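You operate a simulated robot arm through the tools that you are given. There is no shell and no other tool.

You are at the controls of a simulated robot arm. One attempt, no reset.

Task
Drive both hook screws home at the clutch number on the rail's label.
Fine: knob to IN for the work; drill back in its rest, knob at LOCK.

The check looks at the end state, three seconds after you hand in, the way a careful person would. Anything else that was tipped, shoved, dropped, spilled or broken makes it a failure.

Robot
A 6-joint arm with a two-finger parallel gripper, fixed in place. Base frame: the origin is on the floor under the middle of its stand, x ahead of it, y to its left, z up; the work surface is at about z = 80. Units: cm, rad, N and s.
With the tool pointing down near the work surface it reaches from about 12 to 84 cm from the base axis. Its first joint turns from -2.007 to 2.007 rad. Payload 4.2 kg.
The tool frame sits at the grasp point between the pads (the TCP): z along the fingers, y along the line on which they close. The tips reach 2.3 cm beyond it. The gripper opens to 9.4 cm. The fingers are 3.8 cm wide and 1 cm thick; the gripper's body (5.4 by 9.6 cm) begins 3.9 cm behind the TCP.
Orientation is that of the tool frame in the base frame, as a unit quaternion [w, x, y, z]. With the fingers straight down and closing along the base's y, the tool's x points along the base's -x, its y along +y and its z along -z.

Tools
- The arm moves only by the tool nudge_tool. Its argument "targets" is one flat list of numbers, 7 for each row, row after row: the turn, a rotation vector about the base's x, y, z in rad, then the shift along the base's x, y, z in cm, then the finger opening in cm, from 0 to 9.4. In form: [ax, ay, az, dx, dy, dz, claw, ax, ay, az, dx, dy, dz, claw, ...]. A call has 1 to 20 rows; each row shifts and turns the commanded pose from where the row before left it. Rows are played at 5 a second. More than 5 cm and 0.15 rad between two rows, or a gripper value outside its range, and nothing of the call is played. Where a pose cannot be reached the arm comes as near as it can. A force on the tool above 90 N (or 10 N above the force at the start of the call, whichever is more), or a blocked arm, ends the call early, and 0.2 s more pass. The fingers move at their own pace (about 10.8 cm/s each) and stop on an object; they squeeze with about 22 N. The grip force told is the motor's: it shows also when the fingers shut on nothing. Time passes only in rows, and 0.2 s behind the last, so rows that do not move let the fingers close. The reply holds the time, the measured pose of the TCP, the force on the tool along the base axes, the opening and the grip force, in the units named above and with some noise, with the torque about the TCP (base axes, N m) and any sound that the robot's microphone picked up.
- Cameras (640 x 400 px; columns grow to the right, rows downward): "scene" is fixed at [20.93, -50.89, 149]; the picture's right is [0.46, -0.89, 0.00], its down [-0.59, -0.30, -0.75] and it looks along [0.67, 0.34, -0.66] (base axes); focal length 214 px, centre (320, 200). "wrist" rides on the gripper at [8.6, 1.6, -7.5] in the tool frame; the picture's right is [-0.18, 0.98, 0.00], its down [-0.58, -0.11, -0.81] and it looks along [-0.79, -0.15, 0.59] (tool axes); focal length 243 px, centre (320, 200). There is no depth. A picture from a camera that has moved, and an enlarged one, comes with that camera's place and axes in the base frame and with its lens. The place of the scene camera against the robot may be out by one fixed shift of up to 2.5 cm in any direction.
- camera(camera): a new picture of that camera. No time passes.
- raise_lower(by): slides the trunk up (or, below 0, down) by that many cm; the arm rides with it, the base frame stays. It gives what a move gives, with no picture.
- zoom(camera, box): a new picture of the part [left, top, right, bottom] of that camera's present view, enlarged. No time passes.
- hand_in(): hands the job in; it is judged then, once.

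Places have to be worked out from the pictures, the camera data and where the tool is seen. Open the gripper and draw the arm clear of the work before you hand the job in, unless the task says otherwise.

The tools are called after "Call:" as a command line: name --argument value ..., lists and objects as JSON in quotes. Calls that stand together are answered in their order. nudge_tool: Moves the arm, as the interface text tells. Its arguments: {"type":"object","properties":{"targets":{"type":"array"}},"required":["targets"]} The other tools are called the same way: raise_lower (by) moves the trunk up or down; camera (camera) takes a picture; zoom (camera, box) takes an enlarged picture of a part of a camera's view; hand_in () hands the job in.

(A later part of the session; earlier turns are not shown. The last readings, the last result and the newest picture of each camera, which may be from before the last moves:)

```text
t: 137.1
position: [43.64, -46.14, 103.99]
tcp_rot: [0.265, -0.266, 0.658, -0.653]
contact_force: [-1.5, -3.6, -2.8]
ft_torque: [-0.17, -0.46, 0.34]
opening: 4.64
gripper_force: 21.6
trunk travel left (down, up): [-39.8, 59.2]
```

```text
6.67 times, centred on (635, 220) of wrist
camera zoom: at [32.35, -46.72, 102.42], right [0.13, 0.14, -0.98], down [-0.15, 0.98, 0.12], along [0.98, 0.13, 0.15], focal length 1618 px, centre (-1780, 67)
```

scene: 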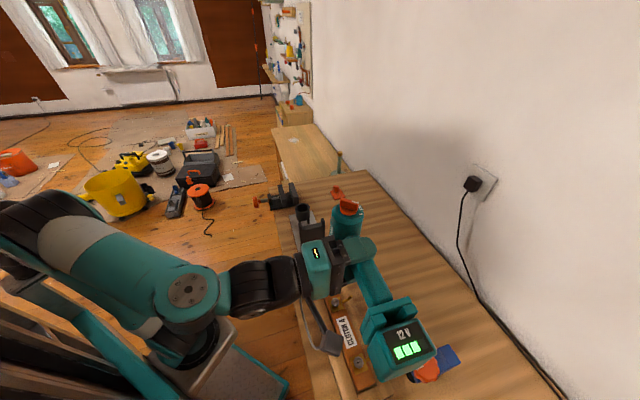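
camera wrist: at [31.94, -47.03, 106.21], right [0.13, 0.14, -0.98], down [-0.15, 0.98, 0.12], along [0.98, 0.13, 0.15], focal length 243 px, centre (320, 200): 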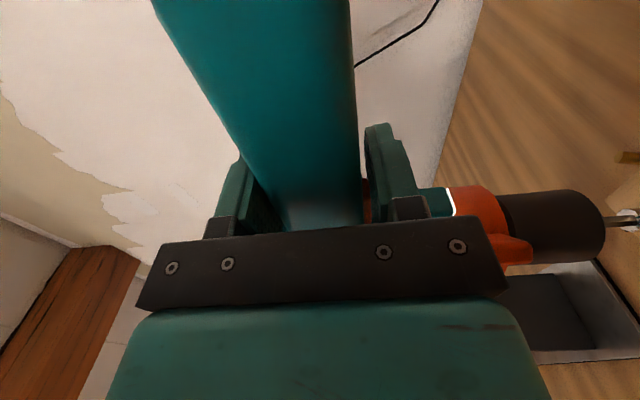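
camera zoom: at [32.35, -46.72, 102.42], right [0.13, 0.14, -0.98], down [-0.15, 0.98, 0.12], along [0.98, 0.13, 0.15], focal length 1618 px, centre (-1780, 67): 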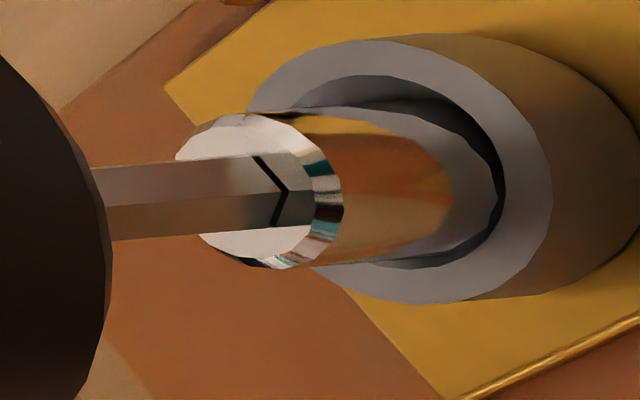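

Nothing moves any more. I lift off and go to the earlier viewpoint to verify how screw 1 sits.

Call:
nudge_tool --targets '[0, 0, 0, 0, 0, 0.3, 3.0, 0, 0, 0, 0, 0, 0.6, 3.0, 0, 0, 0, 0, 0, 1.5, 3.0, 0, 0, 0, 0, 0, 1.5, 3.0, 0, 0, 0, 0, 0, 1.5, 3.0, 0, 0, 0, 0, 0, 0, 3.0]'

Call:
nudge_tool --targets '[0, 0, 0, -3.5, -3.4, 0, 3.0, 0, 0, 0, -3.5, -3.4, 0, 3.0, 0, 0, 0, -3.5, -3.4, 0, 3.0, 0, 0, 0, 0, 0, 0, 3.0]'

Call:
zoom --camera "wrist" --box '[540, 190, 640, 320]'

Call:
zoom --camera "wrist" --box '[560, 260, 610, 300]'

```text
t: 138.5
position: [43.72, -46.1, 109.28]
tcp_rot: [0.266, -0.266, 0.659, -0.651]
contact_force: [-0.2, 0.5, -12.7]
ft_torque: [-0.08, 0.04, 0.01]
opening: 4.53
gripper_force: 21.6
trunk travel left (down, up): [-39.8, 59.2]
```

```text
t: 139.5
position: [33.4, -56.26, 109.18]
tcp_rot: [0.265, -0.266, 0.659, -0.652]
contact_force: [-0.5, -0.4, -13.0]
ft_torque: [-0.03, 0.05, 0.01]
opening: 4.55
gripper_force: 22.0
trunk travel left (down, up): [-39.8, 59.2]
```

```text
3.08 times, centred on (590, 255) of wrist
camera zoom: at [21.95, -56.87, 107.72], right [0.13, 0.14, -0.98], down [-0.15, 0.98, 0.12], along [0.98, 0.13, 0.15], focal length 746 px, centre (-511, 31)
```

zoom: 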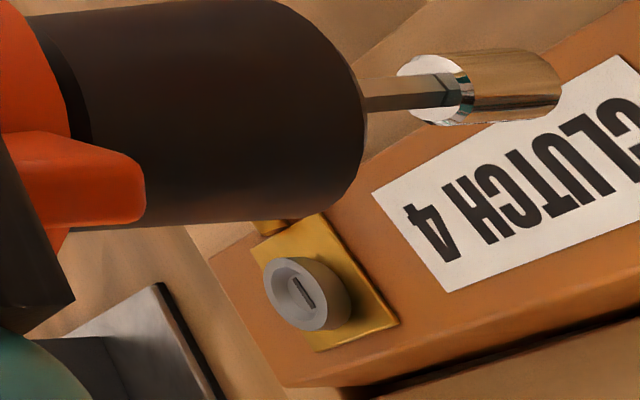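

```text
10.00 times, centred on (585, 280) of wrist
camera zoom: at [21.95, -56.87, 107.72], right [0.13, 0.14, -0.98], down [-0.15, 0.98, 0.12], along [0.98, 0.13, 0.15], focal length 2426 px, centre (-2330, -600)
```

zoom: 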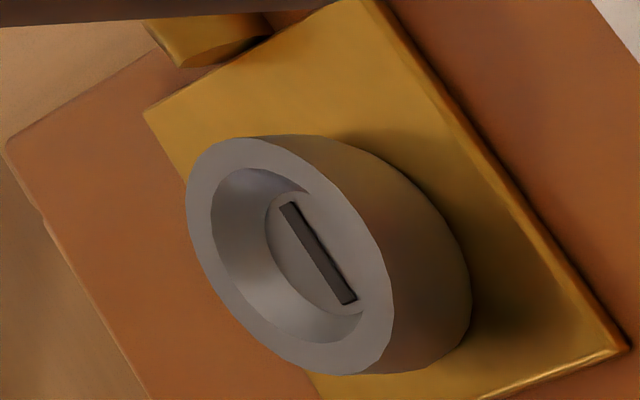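

Screw 1's head now sits flush on its plate with no shank showing. Screw 2 should be about 15.2 cm further along the rail; I move above it and look with the extended zoom.

Call:
nudge_tool --targets '[0, 0, 0, -0.29, -0.75, 0, 3.0, 0, 0, 0, 0, 0, -0.7, 3.0, 0, 0, 0, 0, 0, 0, 3.0]'

Call:
zoom --camera "wrist" --box '[610, 150, 640, 290]'

Call:
zoom --camera "wrist" --box '[639, 190, 640, 250]'

```text
t: 140.3
position: [33.01, -57.08, 108.55]
tcp_rot: [0.267, -0.265, 0.658, -0.653]
contact_force: [0.6, 0.2, -12.8]
ft_torque: [-0.02, 0.03, 0.0]
opening: 4.48
gripper_force: 21.7
trunk travel left (down, up): [-39.8, 59.2]
```

```text
2.86 times, centred on (625, 220) of wrist
camera zoom: at [21.68, -57.72, 106.97], right [0.13, 0.14, -0.98], down [-0.15, 0.98, 0.12], along [0.98, 0.13, 0.15], focal length 693 px, centre (-551, 143)
```

zoom: 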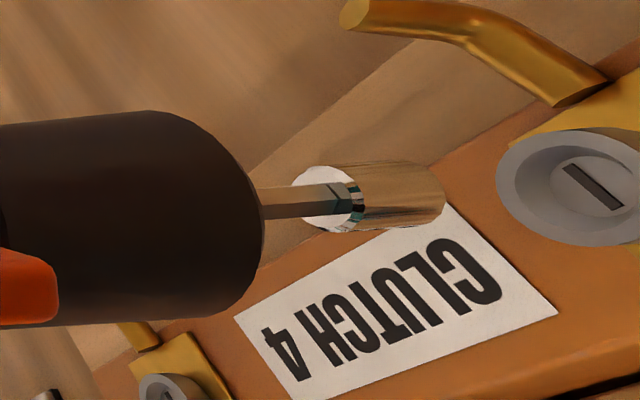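

```text
6.67 times, centred on (640, 220) of wrist
camera zoom: at [21.68, -57.72, 106.97], right [0.13, 0.14, -0.98], down [-0.15, 0.98, 0.12], along [0.98, 0.13, 0.15], focal length 1618 px, centre (-1810, 67)
```

zoom: 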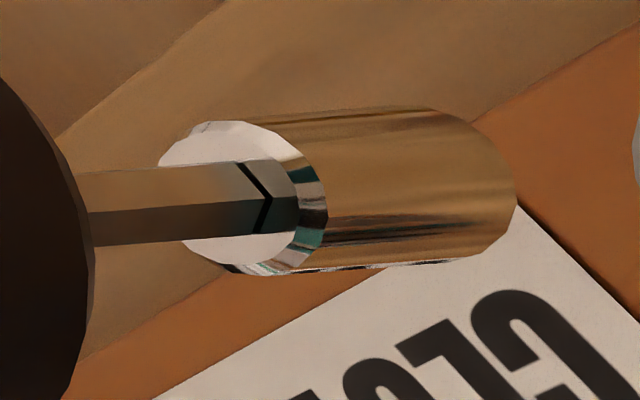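

Screw 2 is in view and laterally in line with the bit axis; comparing with screw 1's aligned geometry it is ~0.5 cm further along e1. I shift 0.3 cm that way and descend towards the rim plane.

Call:
nudge_tool --targets '[0, 0, 0, 0.285, 0.137, -0.5, 3.0, 0, 0, 0, 0, 0, -0.5, 3.0, 0, 0, 0, 0, 0, -0.5, 3.0, 0, 0, 0, 0, 0, -0.5, 3.0, 0, 0, 0, 0, 0, 0, 3.0]'

Call:
zoom --camera "wrist" --box '[630, 190, 640, 250]'

```text
t: 141.5
position: [33.33, -56.98, 106.47]
tcp_rot: [0.266, -0.266, 0.658, -0.652]
contact_force: [-0.4, -0.1, -12.4]
ft_torque: [-0.02, 0.03, 0.01]
opening: 4.54
gripper_force: 22.3
trunk travel left (down, up): [-39.8, 59.2]
```

```text
6.67 times, centred on (635, 220) of wrist
camera zoom: at [21.95, -57.66, 104.97], right [0.13, 0.14, -0.98], down [-0.15, 0.98, 0.12], along [0.98, 0.13, 0.15], focal length 1618 px, centre (-1780, 67)
```

zoom: 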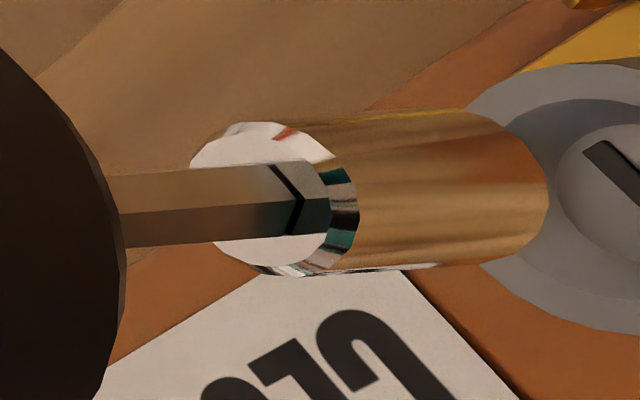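

Small lateral correction needed (≈1.5 mm towards the robot) plus ~1.7 mm along the sight line. I apply it and go down another 0.6 cm.

Call:
nudge_tool --targets '[0, 0, 0, 0.131, 0.21, -0.2, 3.0, 0, 0, 0, 0, 0, -0.2, 3.0, 0, 0, 0, 0, 0, -0.2, 3.0, 0, 0, 0, 0, 0, 0, 3.0]'

Call:
zoom --camera "wrist" --box '[630, 190, 640, 250]'

```text
t: 142.5
position: [33.38, -56.87, 105.96]
tcp_rot: [0.266, -0.266, 0.658, -0.652]
contact_force: [0.6, 0.0, -13.0]
ft_torque: [-0.03, 0.01, -0.03]
opening: 4.52
gripper_force: 21.8
trunk travel left (down, up): [-39.8, 59.2]
```

```text
6.67 times, centred on (635, 220) of wrist
camera zoom: at [22.11, -57.45, 104.44], right [0.13, 0.14, -0.98], down [-0.14, 0.98, 0.12], along [0.98, 0.13, 0.15], focal length 1618 px, centre (-1780, 67)
```

zoom: 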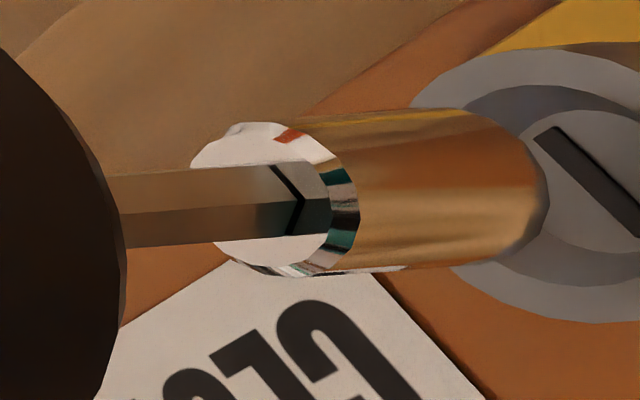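

Now well centred laterally, with the sleeve end starting to mirror the rim, as with screw 1. Down 0.4 cm more.

Call:
nudge_tool --targets '[0, 0, 0, 0, 0, -0.15, 3.0, 0, 0, 0, 0, 0, -0.15, 3.0, 0, 0, 0, 0, 0, -0.1, 3.0, 0, 0, 0, 0, 0, 0, 3.0]'

Call:
zoom --camera "wrist" --box '[630, 190, 640, 250]'

```text
t: 143.5
position: [33.46, -56.77, 105.73]
tcp_rot: [0.267, -0.265, 0.659, -0.652]
contact_force: [0.3, 0.4, -13.0]
ft_torque: [-0.05, 0.0, 0.02]
opening: 4.56
gripper_force: 21.9
trunk travel left (down, up): [-39.8, 59.2]
```

```text
6.67 times, centred on (635, 220) of wrist
camera zoom: at [22.08, -57.39, 104.07], right [0.13, 0.14, -0.98], down [-0.14, 0.98, 0.12], along [0.98, 0.13, 0.15], focal length 1618 px, centre (-1780, 67)
```

zoom: 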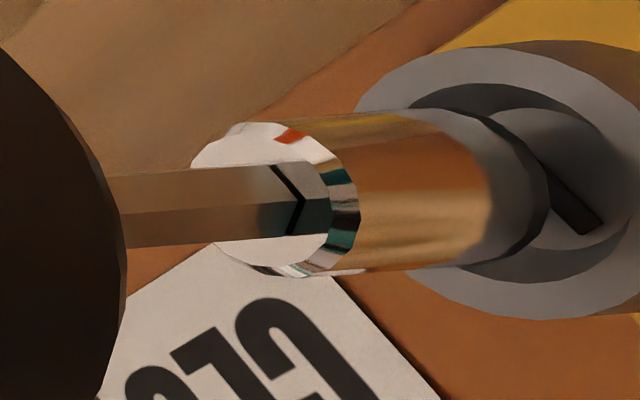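

Looks the same as screw 1 just before entry. Continue down in small steps.

Call:
nudge_tool --targets '[0, 0, 0, 0, 0, -0.12, 3.0, 0, 0, 0, 0, 0, -0.12, 3.0, 0, 0, 0, 0, 0, 0, 3.0]'

Call:
zoom --camera "wrist" --box '[630, 190, 640, 250]'

```text
t: 144.3
position: [33.37, -56.76, 105.36]
tcp_rot: [0.266, -0.266, 0.658, -0.653]
contact_force: [-0.8, 0.3, -10.1]
ft_torque: [-0.02, 0.03, 0.01]
opening: 4.55
gripper_force: 21.8
trunk travel left (down, up): [-39.8, 59.2]
```

```text
6.67 times, centred on (635, 220) of wrist
camera zoom: at [22.09, -57.36, 103.85], right [0.13, 0.14, -0.98], down [-0.14, 0.98, 0.12], along [0.98, 0.13, 0.15], focal length 1618 px, centre (-1780, 67)
```

zoom: 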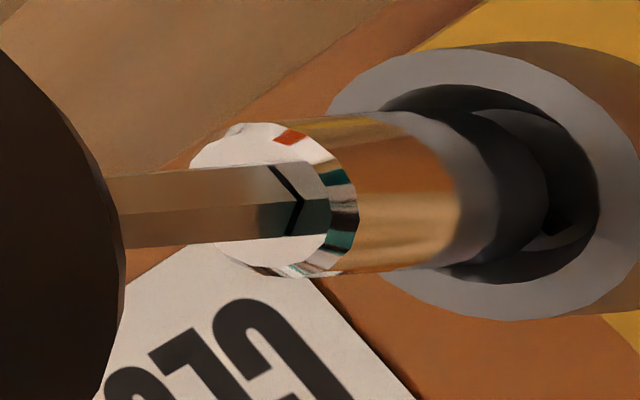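

A 3 N touch: the sleeve is ~1.5 mm too far along e1 within the recess. I trim back and continue down.

Call:
nudge_tool --targets '[0, 0, 0, -0.05, -0.06, 0.05, 3.0, 0, 0, 0, -0.045, -0.06, -0.05, 3.0, 0, 0, 0, 0, 0, -0.1, 3.0, 0, 0, 0, 0, 0, 0, 3.0]'

Call:
zoom --camera "wrist" --box '[630, 190, 640, 250]'

```text
t: 145.3
position: [33.22, -56.92, 105.31]
tcp_rot: [0.266, -0.266, 0.658, -0.653]
contact_force: [0.0, -1.0, -13.0]
ft_torque: [-0.07, 0.02, -0.01]
opening: 4.51
gripper_force: 21.6
trunk travel left (down, up): [-39.8, 59.2]
```

```text
6.67 times, centred on (635, 220) of wrist
camera zoom: at [21.97, -57.54, 103.72], right [0.13, 0.14, -0.98], down [-0.14, 0.98, 0.12], along [0.98, 0.13, 0.15], focal length 1618 px, centre (-1780, 67)
```

zoom: 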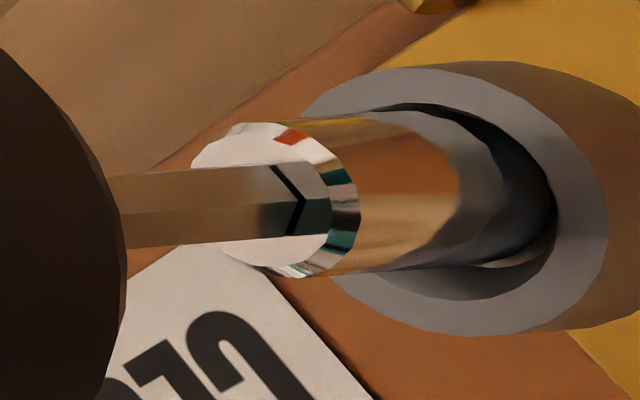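

The sleeve is inside the recess. I continue down and see if the screw follows.

Call:
nudge_tool --targets '[0, 0, 0, 0, 0, -0.1, 3.0, 0, 0, 0, 0, 0, -0.1, 3.0, 0, 0, 0, 0, 0, -0.1, 3.0, 0, 0, 0, 0, 0, 0, 3.0]'

Call:
zoom --camera "wrist" --box '[630, 190, 640, 250]'

```text
t: 146.3
position: [33.31, -56.89, 104.95]
tcp_rot: [0.266, -0.265, 0.659, -0.652]
contact_force: [-1.1, 0.1, -13.2]
ft_torque: [0.08, 0.13, 0.04]
opening: 4.52
gripper_force: 21.9
trunk travel left (down, up): [-39.8, 59.2]
```

```text
6.67 times, centred on (635, 220) of wrist
camera zoom: at [22.01, -57.58, 103.41], right [0.13, 0.14, -0.98], down [-0.14, 0.98, 0.12], along [0.98, 0.13, 0.15], focal length 1618 px, centre (-1780, 67)
```

zoom: 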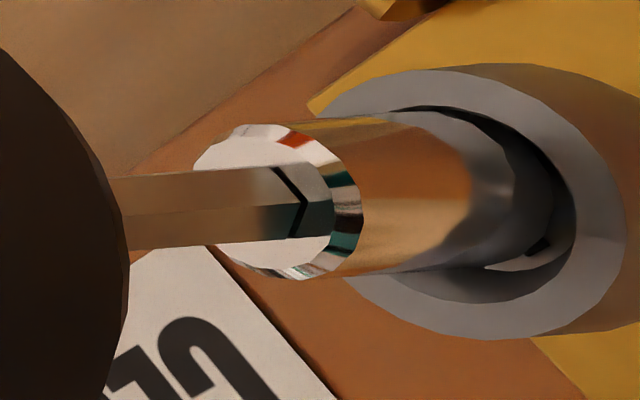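

Screw 2 is following too. I keep descending at the same pace.

Call:
nudge_tool --targets '[0, 0, 0, 0, 0, -0.1, 3.0, 0, 0, 0, 0, 0, -0.1, 3.0, 0, 0, 0, 0, 0, -0.1, 3.0, 0, 0, 0, 0, 0, 0, 3.0]'

Call:
zoom --camera "wrist" --box '[630, 190, 640, 250]'

```text
t: 147.3
position: [33.25, -56.96, 104.49]
tcp_rot: [0.267, -0.265, 0.659, -0.651]
contact_force: [-0.1, 0.8, -12.7]
ft_torque: [-0.04, -0.01, 0.0]
opening: 4.57
gripper_force: 21.4
trunk travel left (down, up): [-39.8, 59.2]
```

```text
6.67 times, centred on (635, 220) of wrist
camera zoom: at [21.97, -57.59, 103.02], right [0.13, 0.14, -0.98], down [-0.14, 0.98, 0.12], along [0.98, 0.13, 0.15], focal length 1618 px, centre (-1780, 67)
```

zoom: 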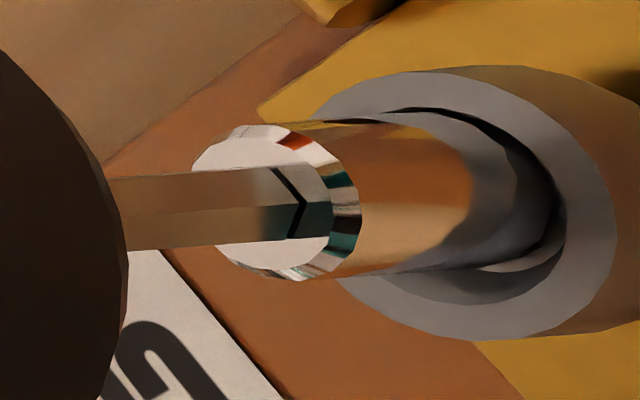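

Still following. Next steps down.

Call:
nudge_tool --targets '[0, 0, 0, 0, 0, -0.1, 3.0, 0, 0, 0, 0, 0, -0.1, 3.0, 0, 0, 0, 0, 0, -0.1, 3.0, 0, 0, 0, 0, 0, 0, 3.0]'

Call:
zoom --camera "wrist" --box '[630, 190, 640, 250]'

```text
t: 148.3
position: [33.39, -56.91, 104.43]
tcp_rot: [0.266, -0.265, 0.658, -0.652]
contact_force: [-0.3, -1.0, -9.9]
ft_torque: [-0.05, -0.11, 0.29]
opening: 4.61
gripper_force: 22.1
trunk travel left (down, up): [-39.8, 59.2]
```

```text
6.67 times, centred on (635, 220) of wrist
camera zoom: at [21.99, -57.56, 102.86], right [0.13, 0.14, -0.98], down [-0.15, 0.98, 0.12], along [0.98, 0.13, 0.15], focal length 1618 px, centre (-1780, 67)
```

zoom: 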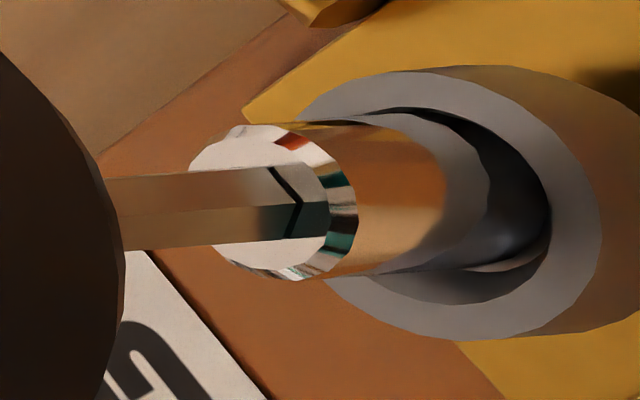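

Contact builds (3 N push, +0.3 N·m twist). I press slightly further and hold to let it drive home.

Call:
nudge_tool --targets '[0, 0, 0, 0, 0, -0.1, 3.0, 0, 0, 0, 0, 0, 0, 3.0, 0, 0, 0, 0, 0, 0, 3.0, 0, 0, 0, 0, 0, 0, 3.0]'

Call:
zoom --camera "wrist" --box '[630, 190, 640, 250]'

Call:
zoom --camera "wrist" --box '[600, 140, 640, 320]'

```text
t: 149.3
position: [33.4, -56.89, 104.39]
tcp_rot: [0.266, -0.265, 0.658, -0.653]
contact_force: [0.2, -0.1, -13.4]
ft_torque: [-0.04, 0.1, 0.06]
opening: 4.56
gripper_force: 21.9
trunk travel left (down, up): [-39.8, 59.2]
```

```text
6.67 times, centred on (635, 220) of wrist
camera zoom: at [22.0, -57.56, 102.75], right [0.13, 0.14, -0.98], down [-0.14, 0.98, 0.12], along [0.98, 0.13, 0.15], focal length 1618 px, centre (-1780, 67)
```

zoom: 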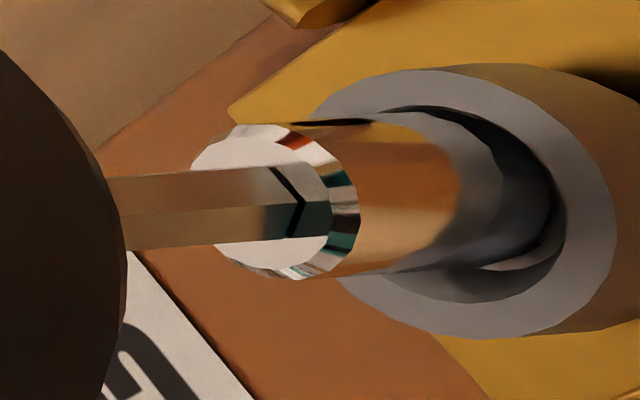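

```text
2.22 times, centred on (620, 230) of wrist
camera zoom: at [22.0, -57.56, 102.75], right [0.13, 0.14, -0.98], down [-0.14, 0.98, 0.12], along [0.98, 0.13, 0.15], focal length 539 px, centre (-347, 133)
```

zoom: 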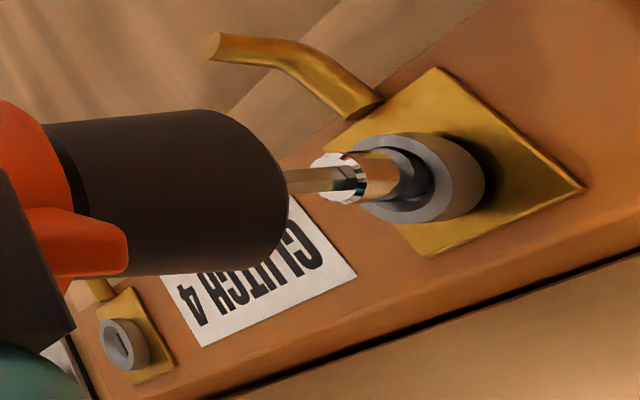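

The screw advanced again under the motor (push relieved). The head still has a gap to the plate, so I follow further.

Call:
nudge_tool --targets '[0, 0, 0, 0, 0, -0.1, 3.0, 0, 0, 0, 0, 0, -0.1, 3.0, 0, 0, 0, 0, 0, 0, 3.0, 0, 0, 0, 0, 0, 0, 3.0]'

Call:
zoom --camera "wrist" --box '[630, 190, 640, 250]'

```text
t: 150.3
position: [33.32, -56.98, 104.09]
tcp_rot: [0.266, -0.266, 0.658, -0.652]
contact_force: [-0.1, 0.2, -12.5]
ft_torque: [-0.05, 0.01, 0.01]
opening: 4.55
gripper_force: 21.8
trunk travel left (down, up): [-39.8, 59.2]
```

```text
6.67 times, centred on (635, 220) of wrist
camera zoom: at [21.97, -57.54, 102.52], right [0.13, 0.14, -0.98], down [-0.14, 0.98, 0.12], along [0.98, 0.13, 0.15], focal length 1618 px, centre (-1780, 67)
```

zoom: 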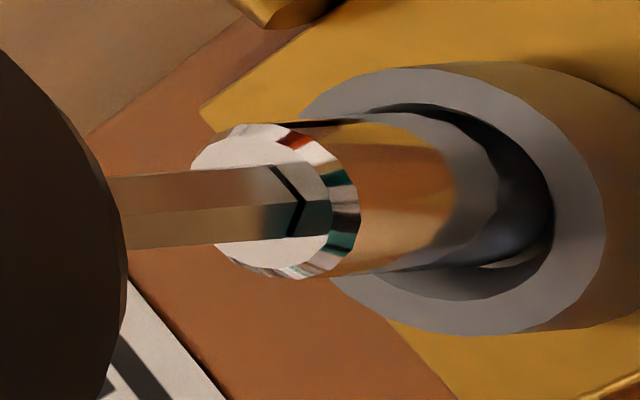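

Call:
nudge_tool --targets '[0, 0, 0, 0, 0, -0.1, 3.0, 0, 0, 0, 0, 0, -0.1, 3.0, 0, 0, 0, 0, 0, 0, 3.0, 0, 0, 0, 0, 0, 0, 3.0]'

Call:
zoom --camera "wrist" --box '[630, 190, 640, 250]'

```text
t: 151.3
position: [33.38, -56.89, 104.02]
tcp_rot: [0.266, -0.266, 0.657, -0.653]
contact_force: [-0.8, -2.0, -1.5]
ft_torque: [0.13, -0.5, 0.38]
opening: 4.65
gripper_force: 22.3
trunk travel left (down, up): [-39.8, 59.2]
```

```text
6.67 times, centred on (635, 220) of wrist
camera zoom: at [21.96, -57.47, 102.4], right [0.13, 0.13, -0.98], down [-0.15, 0.98, 0.12], along [0.98, 0.13, 0.15], focal length 1618 px, centre (-1780, 67)
```

zoom: 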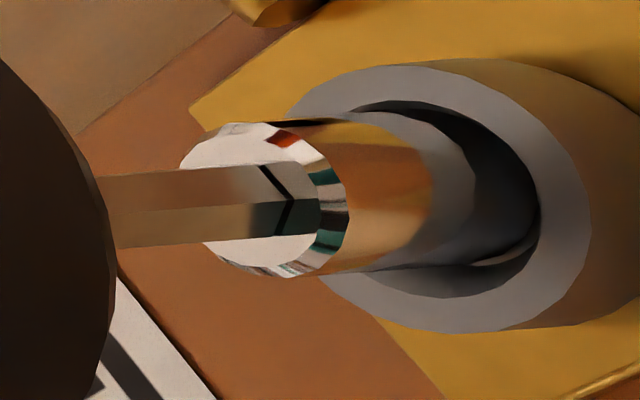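

Now 11 N push and +0.4 N·m twist. I hold to see whether the screw still advances or has seated.

Call:
nudge_tool --targets '[0, 0, 0, 0, 0, 0, 3.0, 0, 0, 0, 0, 0, 0, 3.0, 0, 0, 0, 0, 0, 0, 3.0, 0, 0, 0, 0, 0, 0, 3.0, 0, 0, 0, 0, 0, 0, 3.0]'

Call:
zoom --camera "wrist" --box '[630, 190, 640, 250]'

```text
t: 152.5
position: [33.2, -56.83, 104.02]
tcp_rot: [0.266, -0.266, 0.658, -0.652]
contact_force: [-1.9, -2.8, 3.3]
ft_torque: [0.12, -0.5, 0.38]
opening: 4.7
gripper_force: 22.2
trunk travel left (down, up): [-39.8, 59.2]
```

```text
6.67 times, centred on (635, 220) of wrist
camera zoom: at [21.93, -57.47, 102.38], right [0.13, 0.14, -0.98], down [-0.14, 0.98, 0.12], along [0.98, 0.13, 0.15], focal length 1618 px, centre (-1780, 67)
```

zoom: 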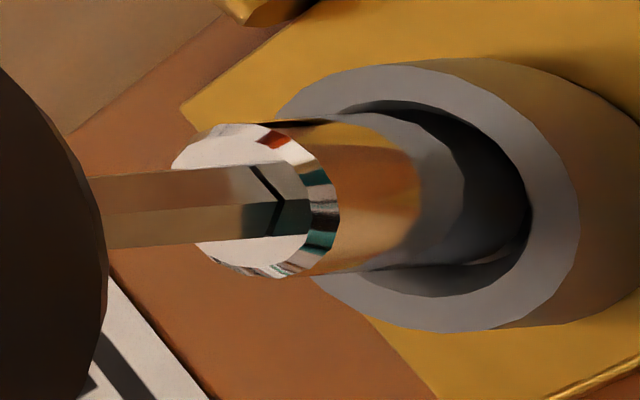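

The push isn't being relieved any more, as with screw 1 at its seat. I lift off and back along the rail to inspect both screws.

Call:
nudge_tool --targets '[0, 0, 0, 0, 0, 0.3, 3.0, 0, 0, 0, 0, 0, 0.6, 3.0, 0, 0, 0, 0, 0, 1.5, 3.0, 0, 0, 0, 0, 0, 1.5, 3.0, 0, 0, 0, 0, 0, 1.5, 3.0, 0, 0, 0, 0, 0, 0, 3.0]'

Call:
zoom --camera "wrist" --box '[600, 140, 640, 320]'

Call:
zoom --camera "scene" --box '[310, 270, 400, 400]'

```text
t: 153.9
position: [33.28, -56.91, 109.26]
tcp_rot: [0.266, -0.265, 0.659, -0.652]
contact_force: [-0.4, -0.8, -14.1]
ft_torque: [-0.07, 0.04, 0.02]
opening: 4.53
gripper_force: 21.8
trunk travel left (down, up): [-39.8, 59.2]
```

```text
2.22 times, centred on (620, 230) of wrist
camera zoom: at [21.98, -57.59, 107.72], right [0.13, 0.14, -0.98], down [-0.14, 0.98, 0.12], along [0.98, 0.13, 0.15], focal length 539 px, centre (-347, 133)
```

zoom: 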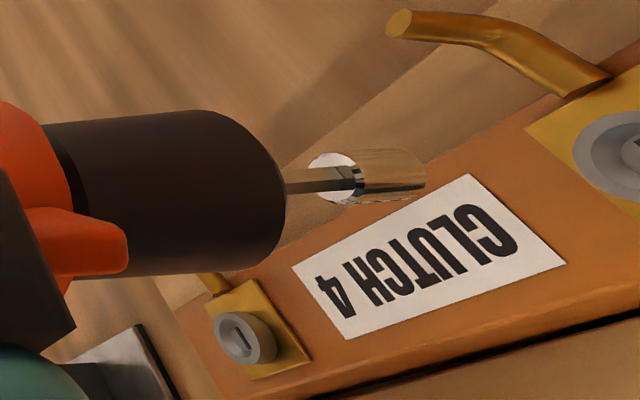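

```text
3.08 times, centred on (355, 335) of scene
camera zoom: at [20.93, -50.89, 149.0], right [0.46, -0.89, 0.0], down [-0.59, -0.3, -0.75], along [0.67, 0.34, -0.66], focal length 660 px, centre (212, -215)
```

zoom: 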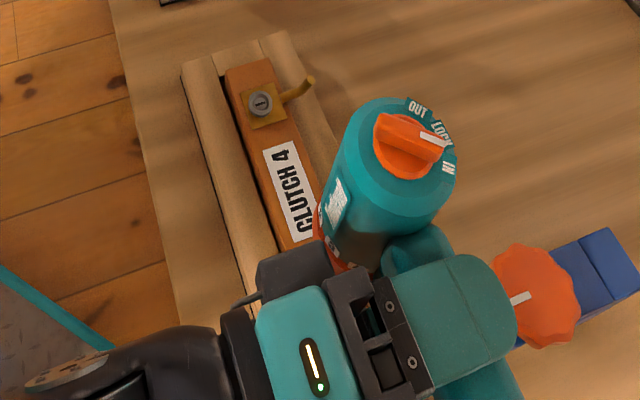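

I raise clear (keeping the arm in its comfortable height range) and move part way back so the scene camera can see both screws.

Call:
raise_lower --by 19.5

Call:
nudge_tool --targets '[0, 0, 0, 0, 0, -4.2, 3.0, 0, 0, 0, 0, 0, -4.2, 3.0, 0, 0, 0, 3.19, 3.21, 0, 3.0, 0, 0, 0, 3.19, 3.21, 0, 3.0, 0, 0, 0, 3.19, 3.21, 0, 3.0, 0, 0, 0, 3.19, 3.21, 0, 3.0, 0, 0, 0, 3.19, 3.21, 0, 3.0, 0, 0, 0, 3.19, 3.21, 0, 3.0, 0, 0, 0, 3.19, 3.21, 0, 3.0]'

Call:
camera --camera "scene"

Call:
zoom --camera "scene" --box '[340, 345, 380, 375]'

Call:
zoom --camera "scene" --box '[325, 285, 360, 310]'

```text
t: 156.1
position: [33.32, -56.91, 128.87]
tcp_rot: [0.266, -0.265, 0.658, -0.652]
contact_force: [-0.2, -0.4, -12.6]
ft_torque: [-0.05, 0.04, -0.02]
opening: 4.54
gripper_force: 21.7
trunk travel left (down, up): [-59.3, 39.7]
```

```text
t: 158.1
position: [55.53, -34.59, 120.24]
tcp_rot: [0.267, -0.265, 0.658, -0.653]
contact_force: [-1.9, -0.8, -12.6]
ft_torque: [-0.02, 0.06, 0.05]
opening: 4.55
gripper_force: 22.1
trunk travel left (down, up): [-59.3, 39.7]
```

```text
taken
```

scene: 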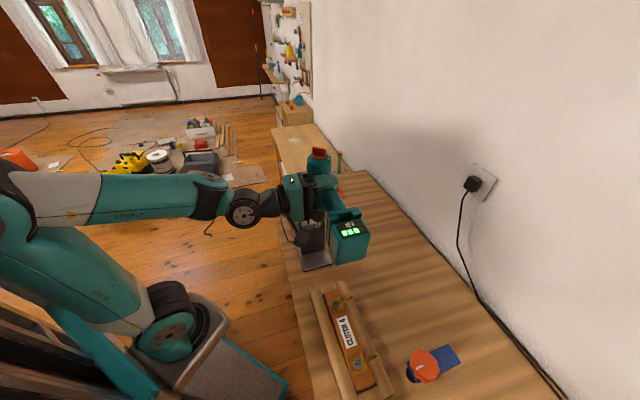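

```text
13.33 times, centred on (360, 360) of scene
camera zoom: at [20.93, -50.89, 149.0], right [0.46, -0.89, 0.0], down [-0.59, -0.3, -0.75], along [0.67, 0.34, -0.66], focal length 2860 px, centre (-213, -1933)
```

zoom: 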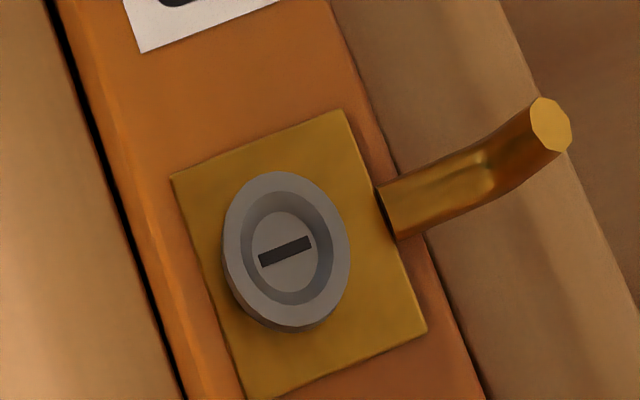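

```text
16.00 times, centred on (342, 298) of scene
camera zoom: at [20.93, -50.89, 149.0], right [0.46, -0.89, 0.0], down [-0.59, -0.3, -0.75], along [0.67, 0.34, -0.66], focal length 3432 px, centre (-40, -1360)
```

zoom: 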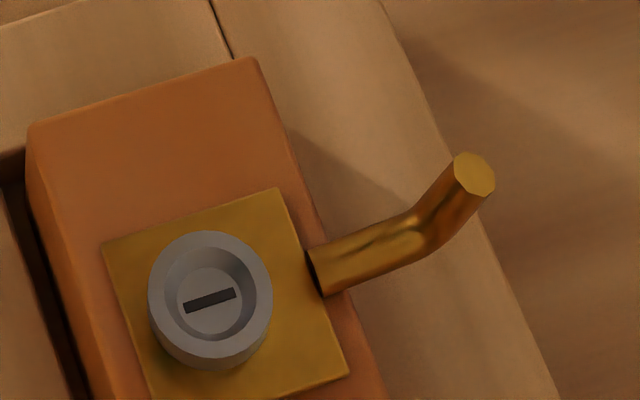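

Both heads have come down by a similar amount (≈1.3–1.4 cm). I zoom in harder on both to verify no gap is left under either head.

Call:
zoom --camera "scene" --box '[352, 354, 370, 372]'

Call:
zoom --camera "scene" --box '[328, 292, 346, 310]'

```text
16.00 times, centred on (361, 363) of scene
camera zoom: at [20.93, -50.89, 149.0], right [0.46, -0.89, 0.0], down [-0.59, -0.3, -0.75], along [0.67, 0.34, -0.66], focal length 3432 px, centre (-336, -2408)
```

zoom: 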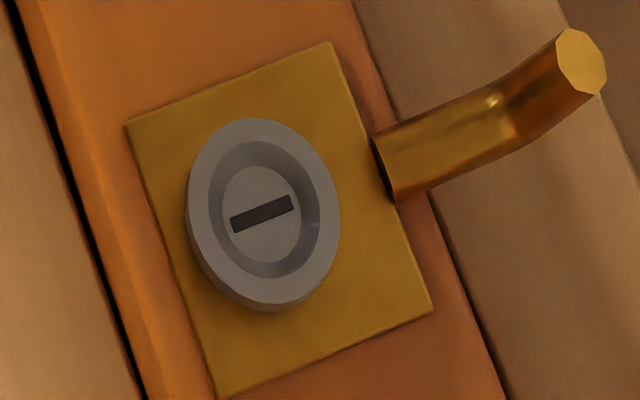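

```text
16.00 times, centred on (337, 301) of scene
camera zoom: at [20.93, -50.89, 149.0], right [0.46, -0.89, 0.0], down [-0.59, -0.3, -0.75], along [0.67, 0.34, -0.66], focal length 3432 px, centre (48, -1416)
```

zoom: 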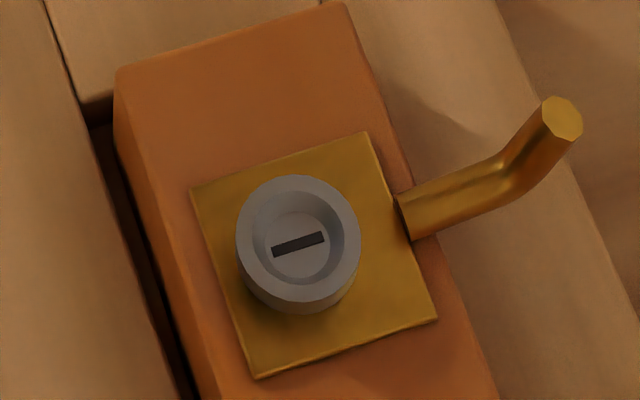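

Both heads sit flush. Now I bring the drill back above its rest and check with the wrist camera whether it has shifted in the grip.

Call:
nudge_tool --targets '[0, 0, 0, 3.21, 3.238, 0, 3.0, 0, 0, 0, 3.21, 3.238, 0, 3.0, 0, 0, 0, 3.21, 3.238, 0, 3.0, 0, 0, 0, 3.21, 3.238, 0, 3.0, 0, 0, 0, 3.21, 3.238, 0, 3.0, 0, 0, 0, 0, 0, 0, 3.0]'

Call:
nudge_tool --targets '[0, 0, 0, 0, 0, 0, 3.0]'

Call:
nudge_tool --targets '[0, 0, 0, 0, 0, 0, 3.0]'

Call:
zoom --camera "wrist" --box '[590, 195, 640, 245]'

Call:
zoom --camera "wrist" --box '[440, 150, 640, 290]'

```text
t: 159.4
position: [71.66, -18.23, 120.56]
tcp_rot: [0.266, -0.266, 0.659, -0.652]
contact_force: [-0.3, -0.2, -13.1]
ft_torque: [-0.06, 0.04, -0.01]
opening: 4.57
gripper_force: 22.1
trunk travel left (down, up): [-59.3, 39.7]
```

```text
t: 159.8
position: [71.75, -18.31, 120.62]
tcp_rot: [0.267, -0.265, 0.658, -0.653]
contact_force: [0.7, 0.4, -13.0]
ft_torque: [-0.06, 0.03, -0.01]
opening: 4.57
gripper_force: 22.1
trunk travel left (down, up): [-59.3, 39.7]
```

```text
t: 160.2
position: [71.65, -18.23, 120.66]
tcp_rot: [0.267, -0.267, 0.658, -0.652]
contact_force: [-0.2, 0.3, -13.0]
ft_torque: [-0.06, 0.01, 0.04]
opening: 4.56
gripper_force: 22.0
trunk travel left (down, up): [-59.3, 39.7]
```

```text
8.00 times, centred on (615, 220) of wrist
camera zoom: at [60.36, -18.85, 119.08], right [0.13, 0.14, -0.98], down [-0.14, 0.98, 0.12], along [0.98, 0.13, 0.15], focal length 1941 px, centre (-2040, 40)
```

zoom: 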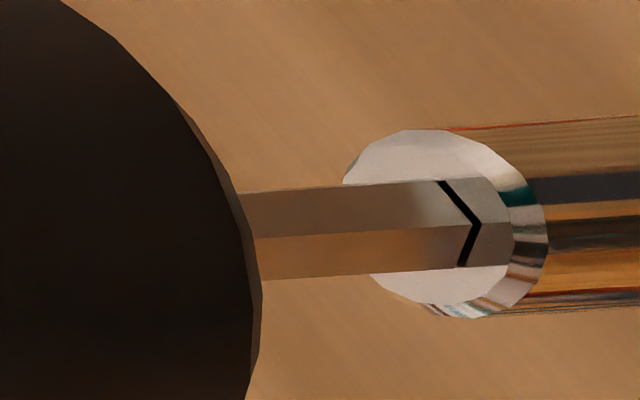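

```text
2.86 times, centred on (540, 220) of wrist
camera zoom: at [60.36, -18.85, 119.08], right [0.13, 0.14, -0.98], down [-0.14, 0.98, 0.12], along [0.98, 0.13, 0.15], focal length 693 px, centre (-309, 143)
```

zoom: 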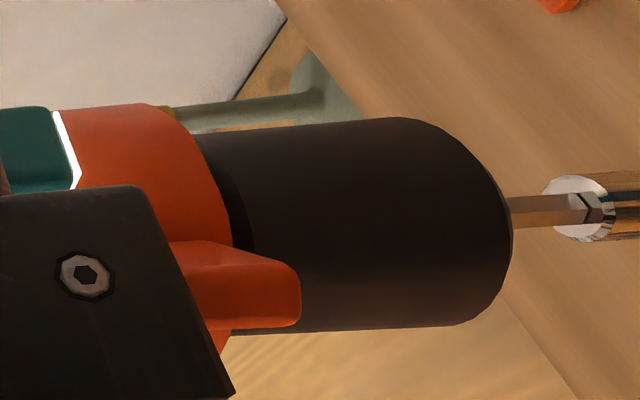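

The bit end has shifted ~2 mm towards the robot (slight tilt in the grip); the cup has ~3 mm clearance. I trim the position to compensate and lower to just above the cup.

Call:
nudge_tool --targets '[0, 0, 0, -0.08, -0.29, 0, 3.0, 0, 0, 0, 0, 0, 0, 3.0]'

Call:
raise_lower --by -13.9

Call:
nudge_tool --targets '[0, 0, 0, 0, 0, 0, 3.0]'

Call:
zoom --camera "wrist" --box '[540, 150, 640, 290]'

Call:
zoom --camera "scene" --box '[270, 150, 350, 280]'

```text
t: 160.8
position: [71.68, -18.51, 120.5]
tcp_rot: [0.266, -0.266, 0.657, -0.653]
contact_force: [-0.2, -0.6, -12.9]
ft_torque: [-0.07, 0.08, -0.03]
opening: 4.57
gripper_force: 21.4
trunk travel left (down, up): [-59.3, 39.7]
```

```text
t: 162.5
position: [71.66, -18.49, 106.72]
tcp_rot: [0.266, -0.265, 0.658, -0.652]
contact_force: [0.3, 0.0, -13.3]
ft_torque: [-0.04, 0.0, 0.0]
opening: 4.58
gripper_force: 21.9
trunk travel left (down, up): [-45.4, 53.6]
```

```text
t: 162.9
position: [71.74, -18.52, 106.58]
tcp_rot: [0.265, -0.266, 0.658, -0.653]
contact_force: [1.1, 0.4, -12.8]
ft_torque: [-0.02, 0.06, -0.01]
opening: 4.56
gripper_force: 21.7
trunk travel left (down, up): [-45.4, 53.6]
```

```text
2.86 times, centred on (590, 220) of wrist
camera zoom: at [60.31, -19.14, 105.11], right [0.13, 0.14, -0.98], down [-0.14, 0.98, 0.12], along [0.98, 0.13, 0.15], focal length 693 px, centre (-451, 143)
```

zoom: 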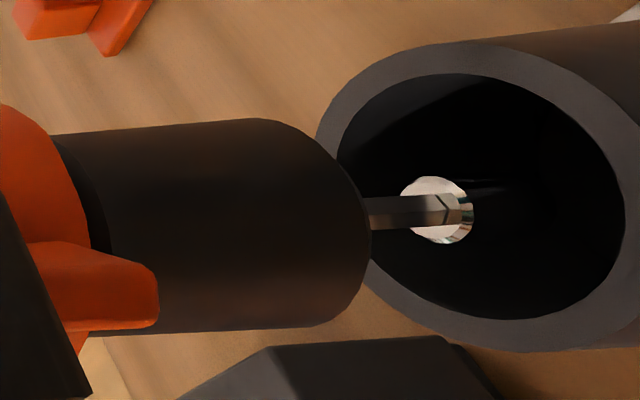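

```text
3.08 times, centred on (310, 215) of scene
camera zoom: at [20.93, -50.89, 149.0], right [0.46, -0.89, 0.0], down [-0.59, -0.3, -0.75], along [0.67, 0.34, -0.66], focal length 660 px, centre (351, 154)
```

zoom: 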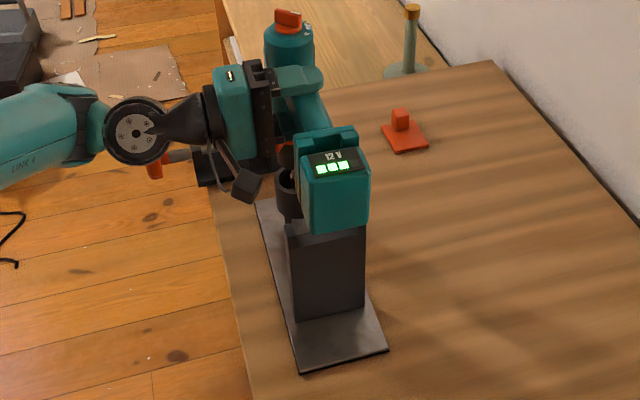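

The bit axis is now within ~1 mm of the cup's centre compared to the first lift. I trim 0.8 mm and lower in steps, watching the force.

Call:
nudge_tool --targets '[0, 0, 0, 0.01, -0.08, -0.5, 3.0, 0, 0, 0, 0, 0, -1, 3.0, 0, 0, 0, 0, 0, -1, 3.0, 0, 0, 0, 0, 0, -1, 3.0, 0, 0, 0, 0, 0, 0, 3.0]'

Call:
zoom --camera "wrist" --box '[540, 150, 640, 290]'

Call:
zoom --camera "scene" --box '[285, 195, 345, 275]'

```text
t: 164.1
position: [71.66, -18.6, 103.21]
tcp_rot: [0.266, -0.266, 0.658, -0.653]
contact_force: [0.2, 0.9, -12.1]
ft_torque: [-0.02, 0.02, 0.01]
opening: 4.56
gripper_force: 22.2
trunk travel left (down, up): [-45.4, 53.6]
```

```text
2.86 times, centred on (590, 220) of wrist
camera zoom: at [60.25, -19.21, 101.62], right [0.13, 0.14, -0.98], down [-0.14, 0.98, 0.12], along [0.98, 0.13, 0.15], focal length 693 px, centre (-451, 143)
```

zoom: 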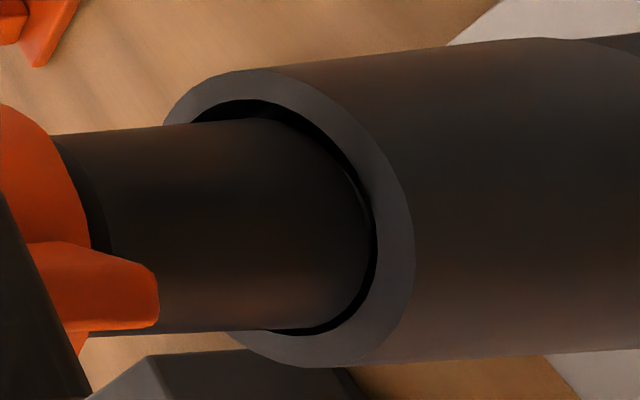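

```text
5.00 times, centred on (315, 235) of scene
camera zoom: at [20.93, -50.89, 149.0], right [0.46, -0.89, 0.0], down [-0.59, -0.3, -0.75], along [0.67, 0.34, -0.66], focal length 1072 px, centre (345, 25)
```

zoom: 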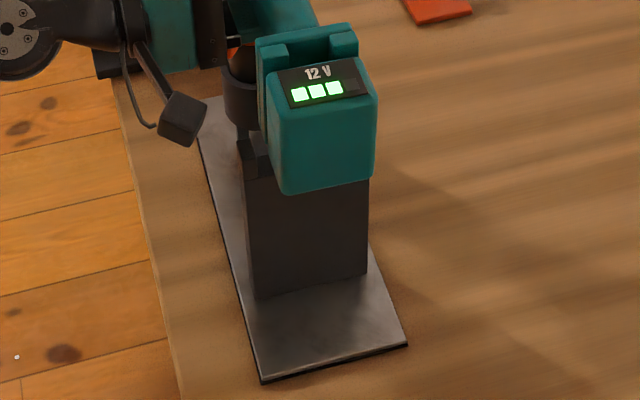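

The nose is inside the cup. The handle is ~2 mm too far from the robot for the fork because of the tilt, so I counter-tilt the tool by 0.013 rad and shift the handle back, then lower further.

Call:
nudge_tool --targets '[-0.0093, -0.009, 0, -0.06, 0.06, 0, 3.0, 0, 0, 0, -0.058, 0.062, 0, 3.0, 0, 0, 0, 0, 0, -0.5, 3.0, 0, 0, 0, 0, 0, -0.5, 3.0, 0, 0, 0, 0, 0, -0.5, 3.0, 0, 0, 0, 0, 0, 0, 3.0]'

Call:
zoom --camera "wrist" --box '[540, 150, 640, 290]'

Call:
zoom --camera "scene" --box '[285, 195, 345, 275]'

```text
t: 165.5
position: [71.59, -18.39, 101.86]
tcp_rot: [-0.268, 0.264, -0.654, 0.656]
contact_force: [0.3, -1.1, -13.2]
ft_torque: [-0.04, 0.02, 0.0]
opening: 4.57
gripper_force: 22.0
trunk travel left (down, up): [-45.4, 53.6]
```

```text
2.86 times, centred on (590, 220) of wrist
camera zoom: at [60.28, -19.08, 100.0], right [0.14, 0.13, -0.98], down [-0.15, 0.98, 0.11], along [0.98, 0.13, 0.15], focal length 693 px, centre (-451, 143)
```

zoom: 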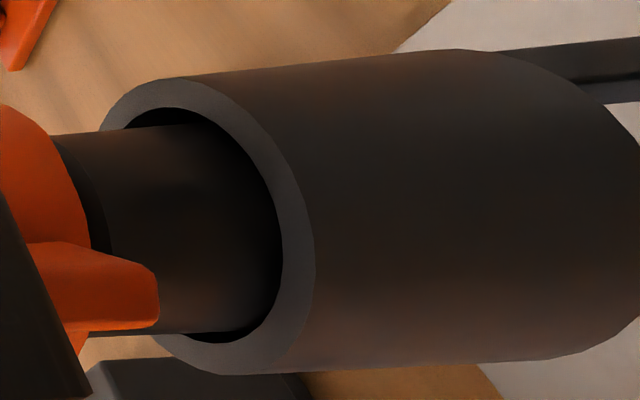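

```text
5.00 times, centred on (315, 235) of scene
camera zoom: at [20.93, -50.89, 149.0], right [0.46, -0.89, 0.0], down [-0.59, -0.3, -0.75], along [0.67, 0.34, -0.66], focal length 1072 px, centre (345, 25)
```

zoom: 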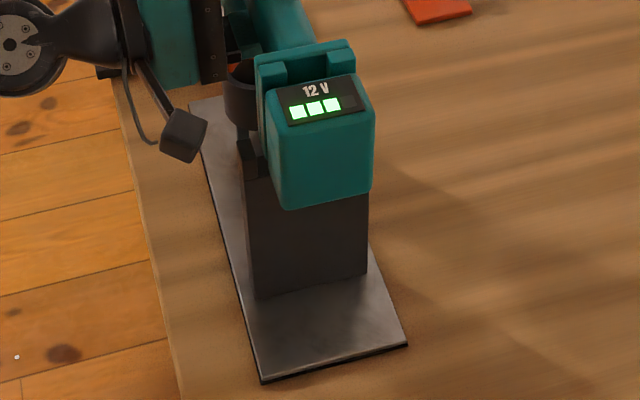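

The battery end is ~2 mm right of the fork centre; a small yaw of -0.012 rad corrects it. Then lower slowly until the weight transfers.

Call:
nudge_tool --targets '[0, 0, -0.012, 0, 0, 0, 3.0, 0, 0, 0, 0, 0, -0.4, 3.0, 0, 0, 0, 0, 0, -0.4, 3.0, 0, 0, 0, 0, 0, -0.3, 3.0, 0, 0, 0, 0, 0, 0, 3.0]'

Call:
zoom --camera "scene" --box '[285, 195, 345, 275]'

```text
t: 166.7
position: [71.63, -18.5, 100.57]
tcp_rot: [-0.264, 0.26, -0.655, 0.658]
contact_force: [0.2, 0.4, -12.9]
ft_torque: [-0.06, 0.06, -0.01]
opening: 4.55
gripper_force: 21.9
trunk travel left (down, up): [-45.4, 53.6]
```

```text
5.00 times, centred on (315, 235) of scene
camera zoom: at [20.93, -50.89, 149.0], right [0.46, -0.89, 0.0], down [-0.59, -0.3, -0.75], along [0.67, 0.34, -0.66], focal length 1072 px, centre (345, 25)
```

zoom: 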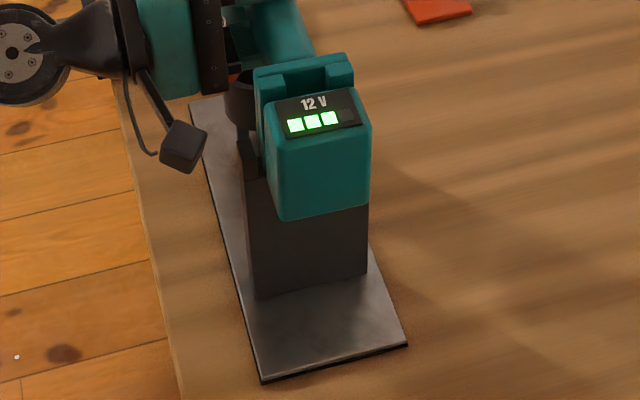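

The battery matches the earlier good placement within a pixel or two. Lower the last centimetre.

Call:
nudge_tool --targets '[0, 0, 0, 0, 0, -0.3, 3.0, 0, 0, 0, 0, 0, -0.3, 3.0, 0, 0, 0, 0, 0, -0.2, 3.0, 0, 0, 0, 0, 0, 0, 3.0]'

```text
t: 167.7
position: [71.53, -18.43, 99.83]
tcp_rot: [-0.264, 0.259, -0.656, 0.658]
contact_force: [-0.3, 0.7, -12.2]
ft_torque: [-0.05, 0.01, -0.02]
opening: 4.58
gripper_force: 22.1
trunk travel left (down, up): [-45.4, 53.6]
```

Call:
nudge_tool --targets '[0, 0, 0, 0, 0, -0.15, 3.0, 0, 0, 0, 0, 0, -0.15, 3.0, 0, 0, 0, 0, 0, 0, 3.0]'

Call:
zoom --camera "scene" --box '[270, 160, 350, 280]'

```text
t: 168.5
position: [71.49, -18.36, 99.58]
tcp_rot: [-0.264, 0.26, -0.655, 0.659]
contact_force: [1.9, -1.9, -2.1]
ft_torque: [-0.44, 0.48, 0.06]
opening: 4.66
gripper_force: 21.7
trunk travel left (down, up): [-45.4, 53.6]
```

```text
3.33 times, centred on (310, 220) of scene
camera zoom: at [20.93, -50.89, 149.0], right [0.46, -0.89, 0.0], down [-0.59, -0.3, -0.75], along [0.67, 0.34, -0.66], focal length 715 px, centre (353, 133)
```

zoom: 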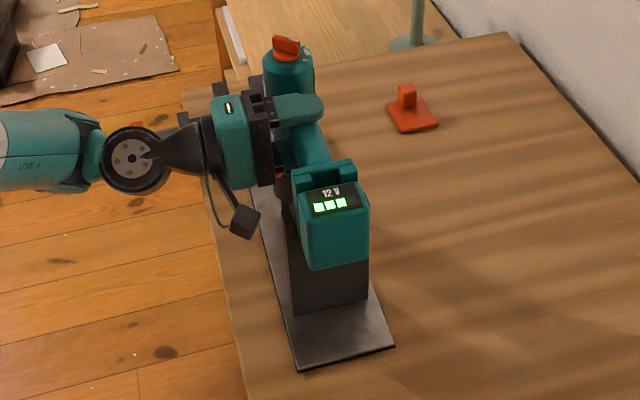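

Seated: the weight has gone onto the rest (z≈99.6 as originally). I release.

Call:
nudge_tool --targets '[0, 0, 0, 0, 0, 0, 5.2, 0, 0, 0, 0, 0, 0, 6.5, 0, 0, 0, 0, 0, 0, 9.4, 0, 0, 0, 0, 0, 0, 9.4]'

Call:
zoom --camera "scene" --box '[270, 160, 350, 280]'

Call:
zoom --camera "wrist" --box '[150, 60, 640, 280]'

```text
t: 169.5
position: [71.52, -18.38, 99.48]
tcp_rot: [-0.265, 0.26, -0.655, 0.659]
contact_force: [0.4, 0.1, 0.0]
ft_torque: [0.02, -0.03, -0.03]
opening: 9.41
gripper_force: 0.0
trunk travel left (down, up): [-45.4, 53.6]
```

```text
3.33 times, centred on (310, 220) of scene
camera zoom: at [20.93, -50.89, 149.0], right [0.46, -0.89, 0.0], down [-0.59, -0.3, -0.75], along [0.67, 0.34, -0.66], focal length 715 px, centre (353, 133)
```

zoom: 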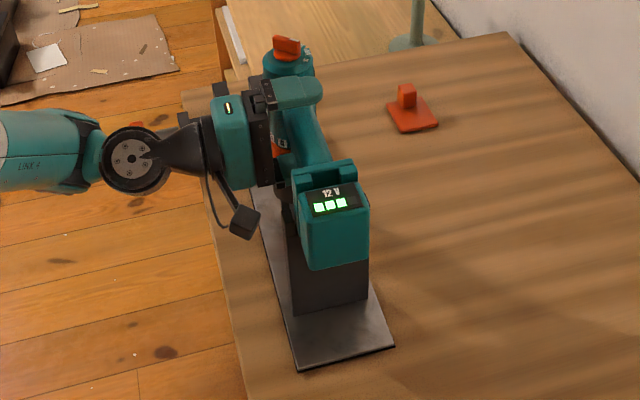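

```text
1.31 times, centred on (395, 170) of wrist
camera zoom: at [60.17, -18.85, 97.84], right [0.14, 0.13, -0.98], down [-0.13, 0.99, 0.11], along [0.98, 0.12, 0.16], focal length 317 px, centre (222, 239)
```

zoom: 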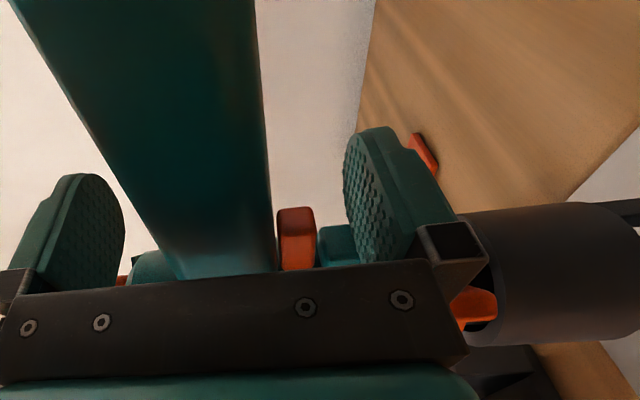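

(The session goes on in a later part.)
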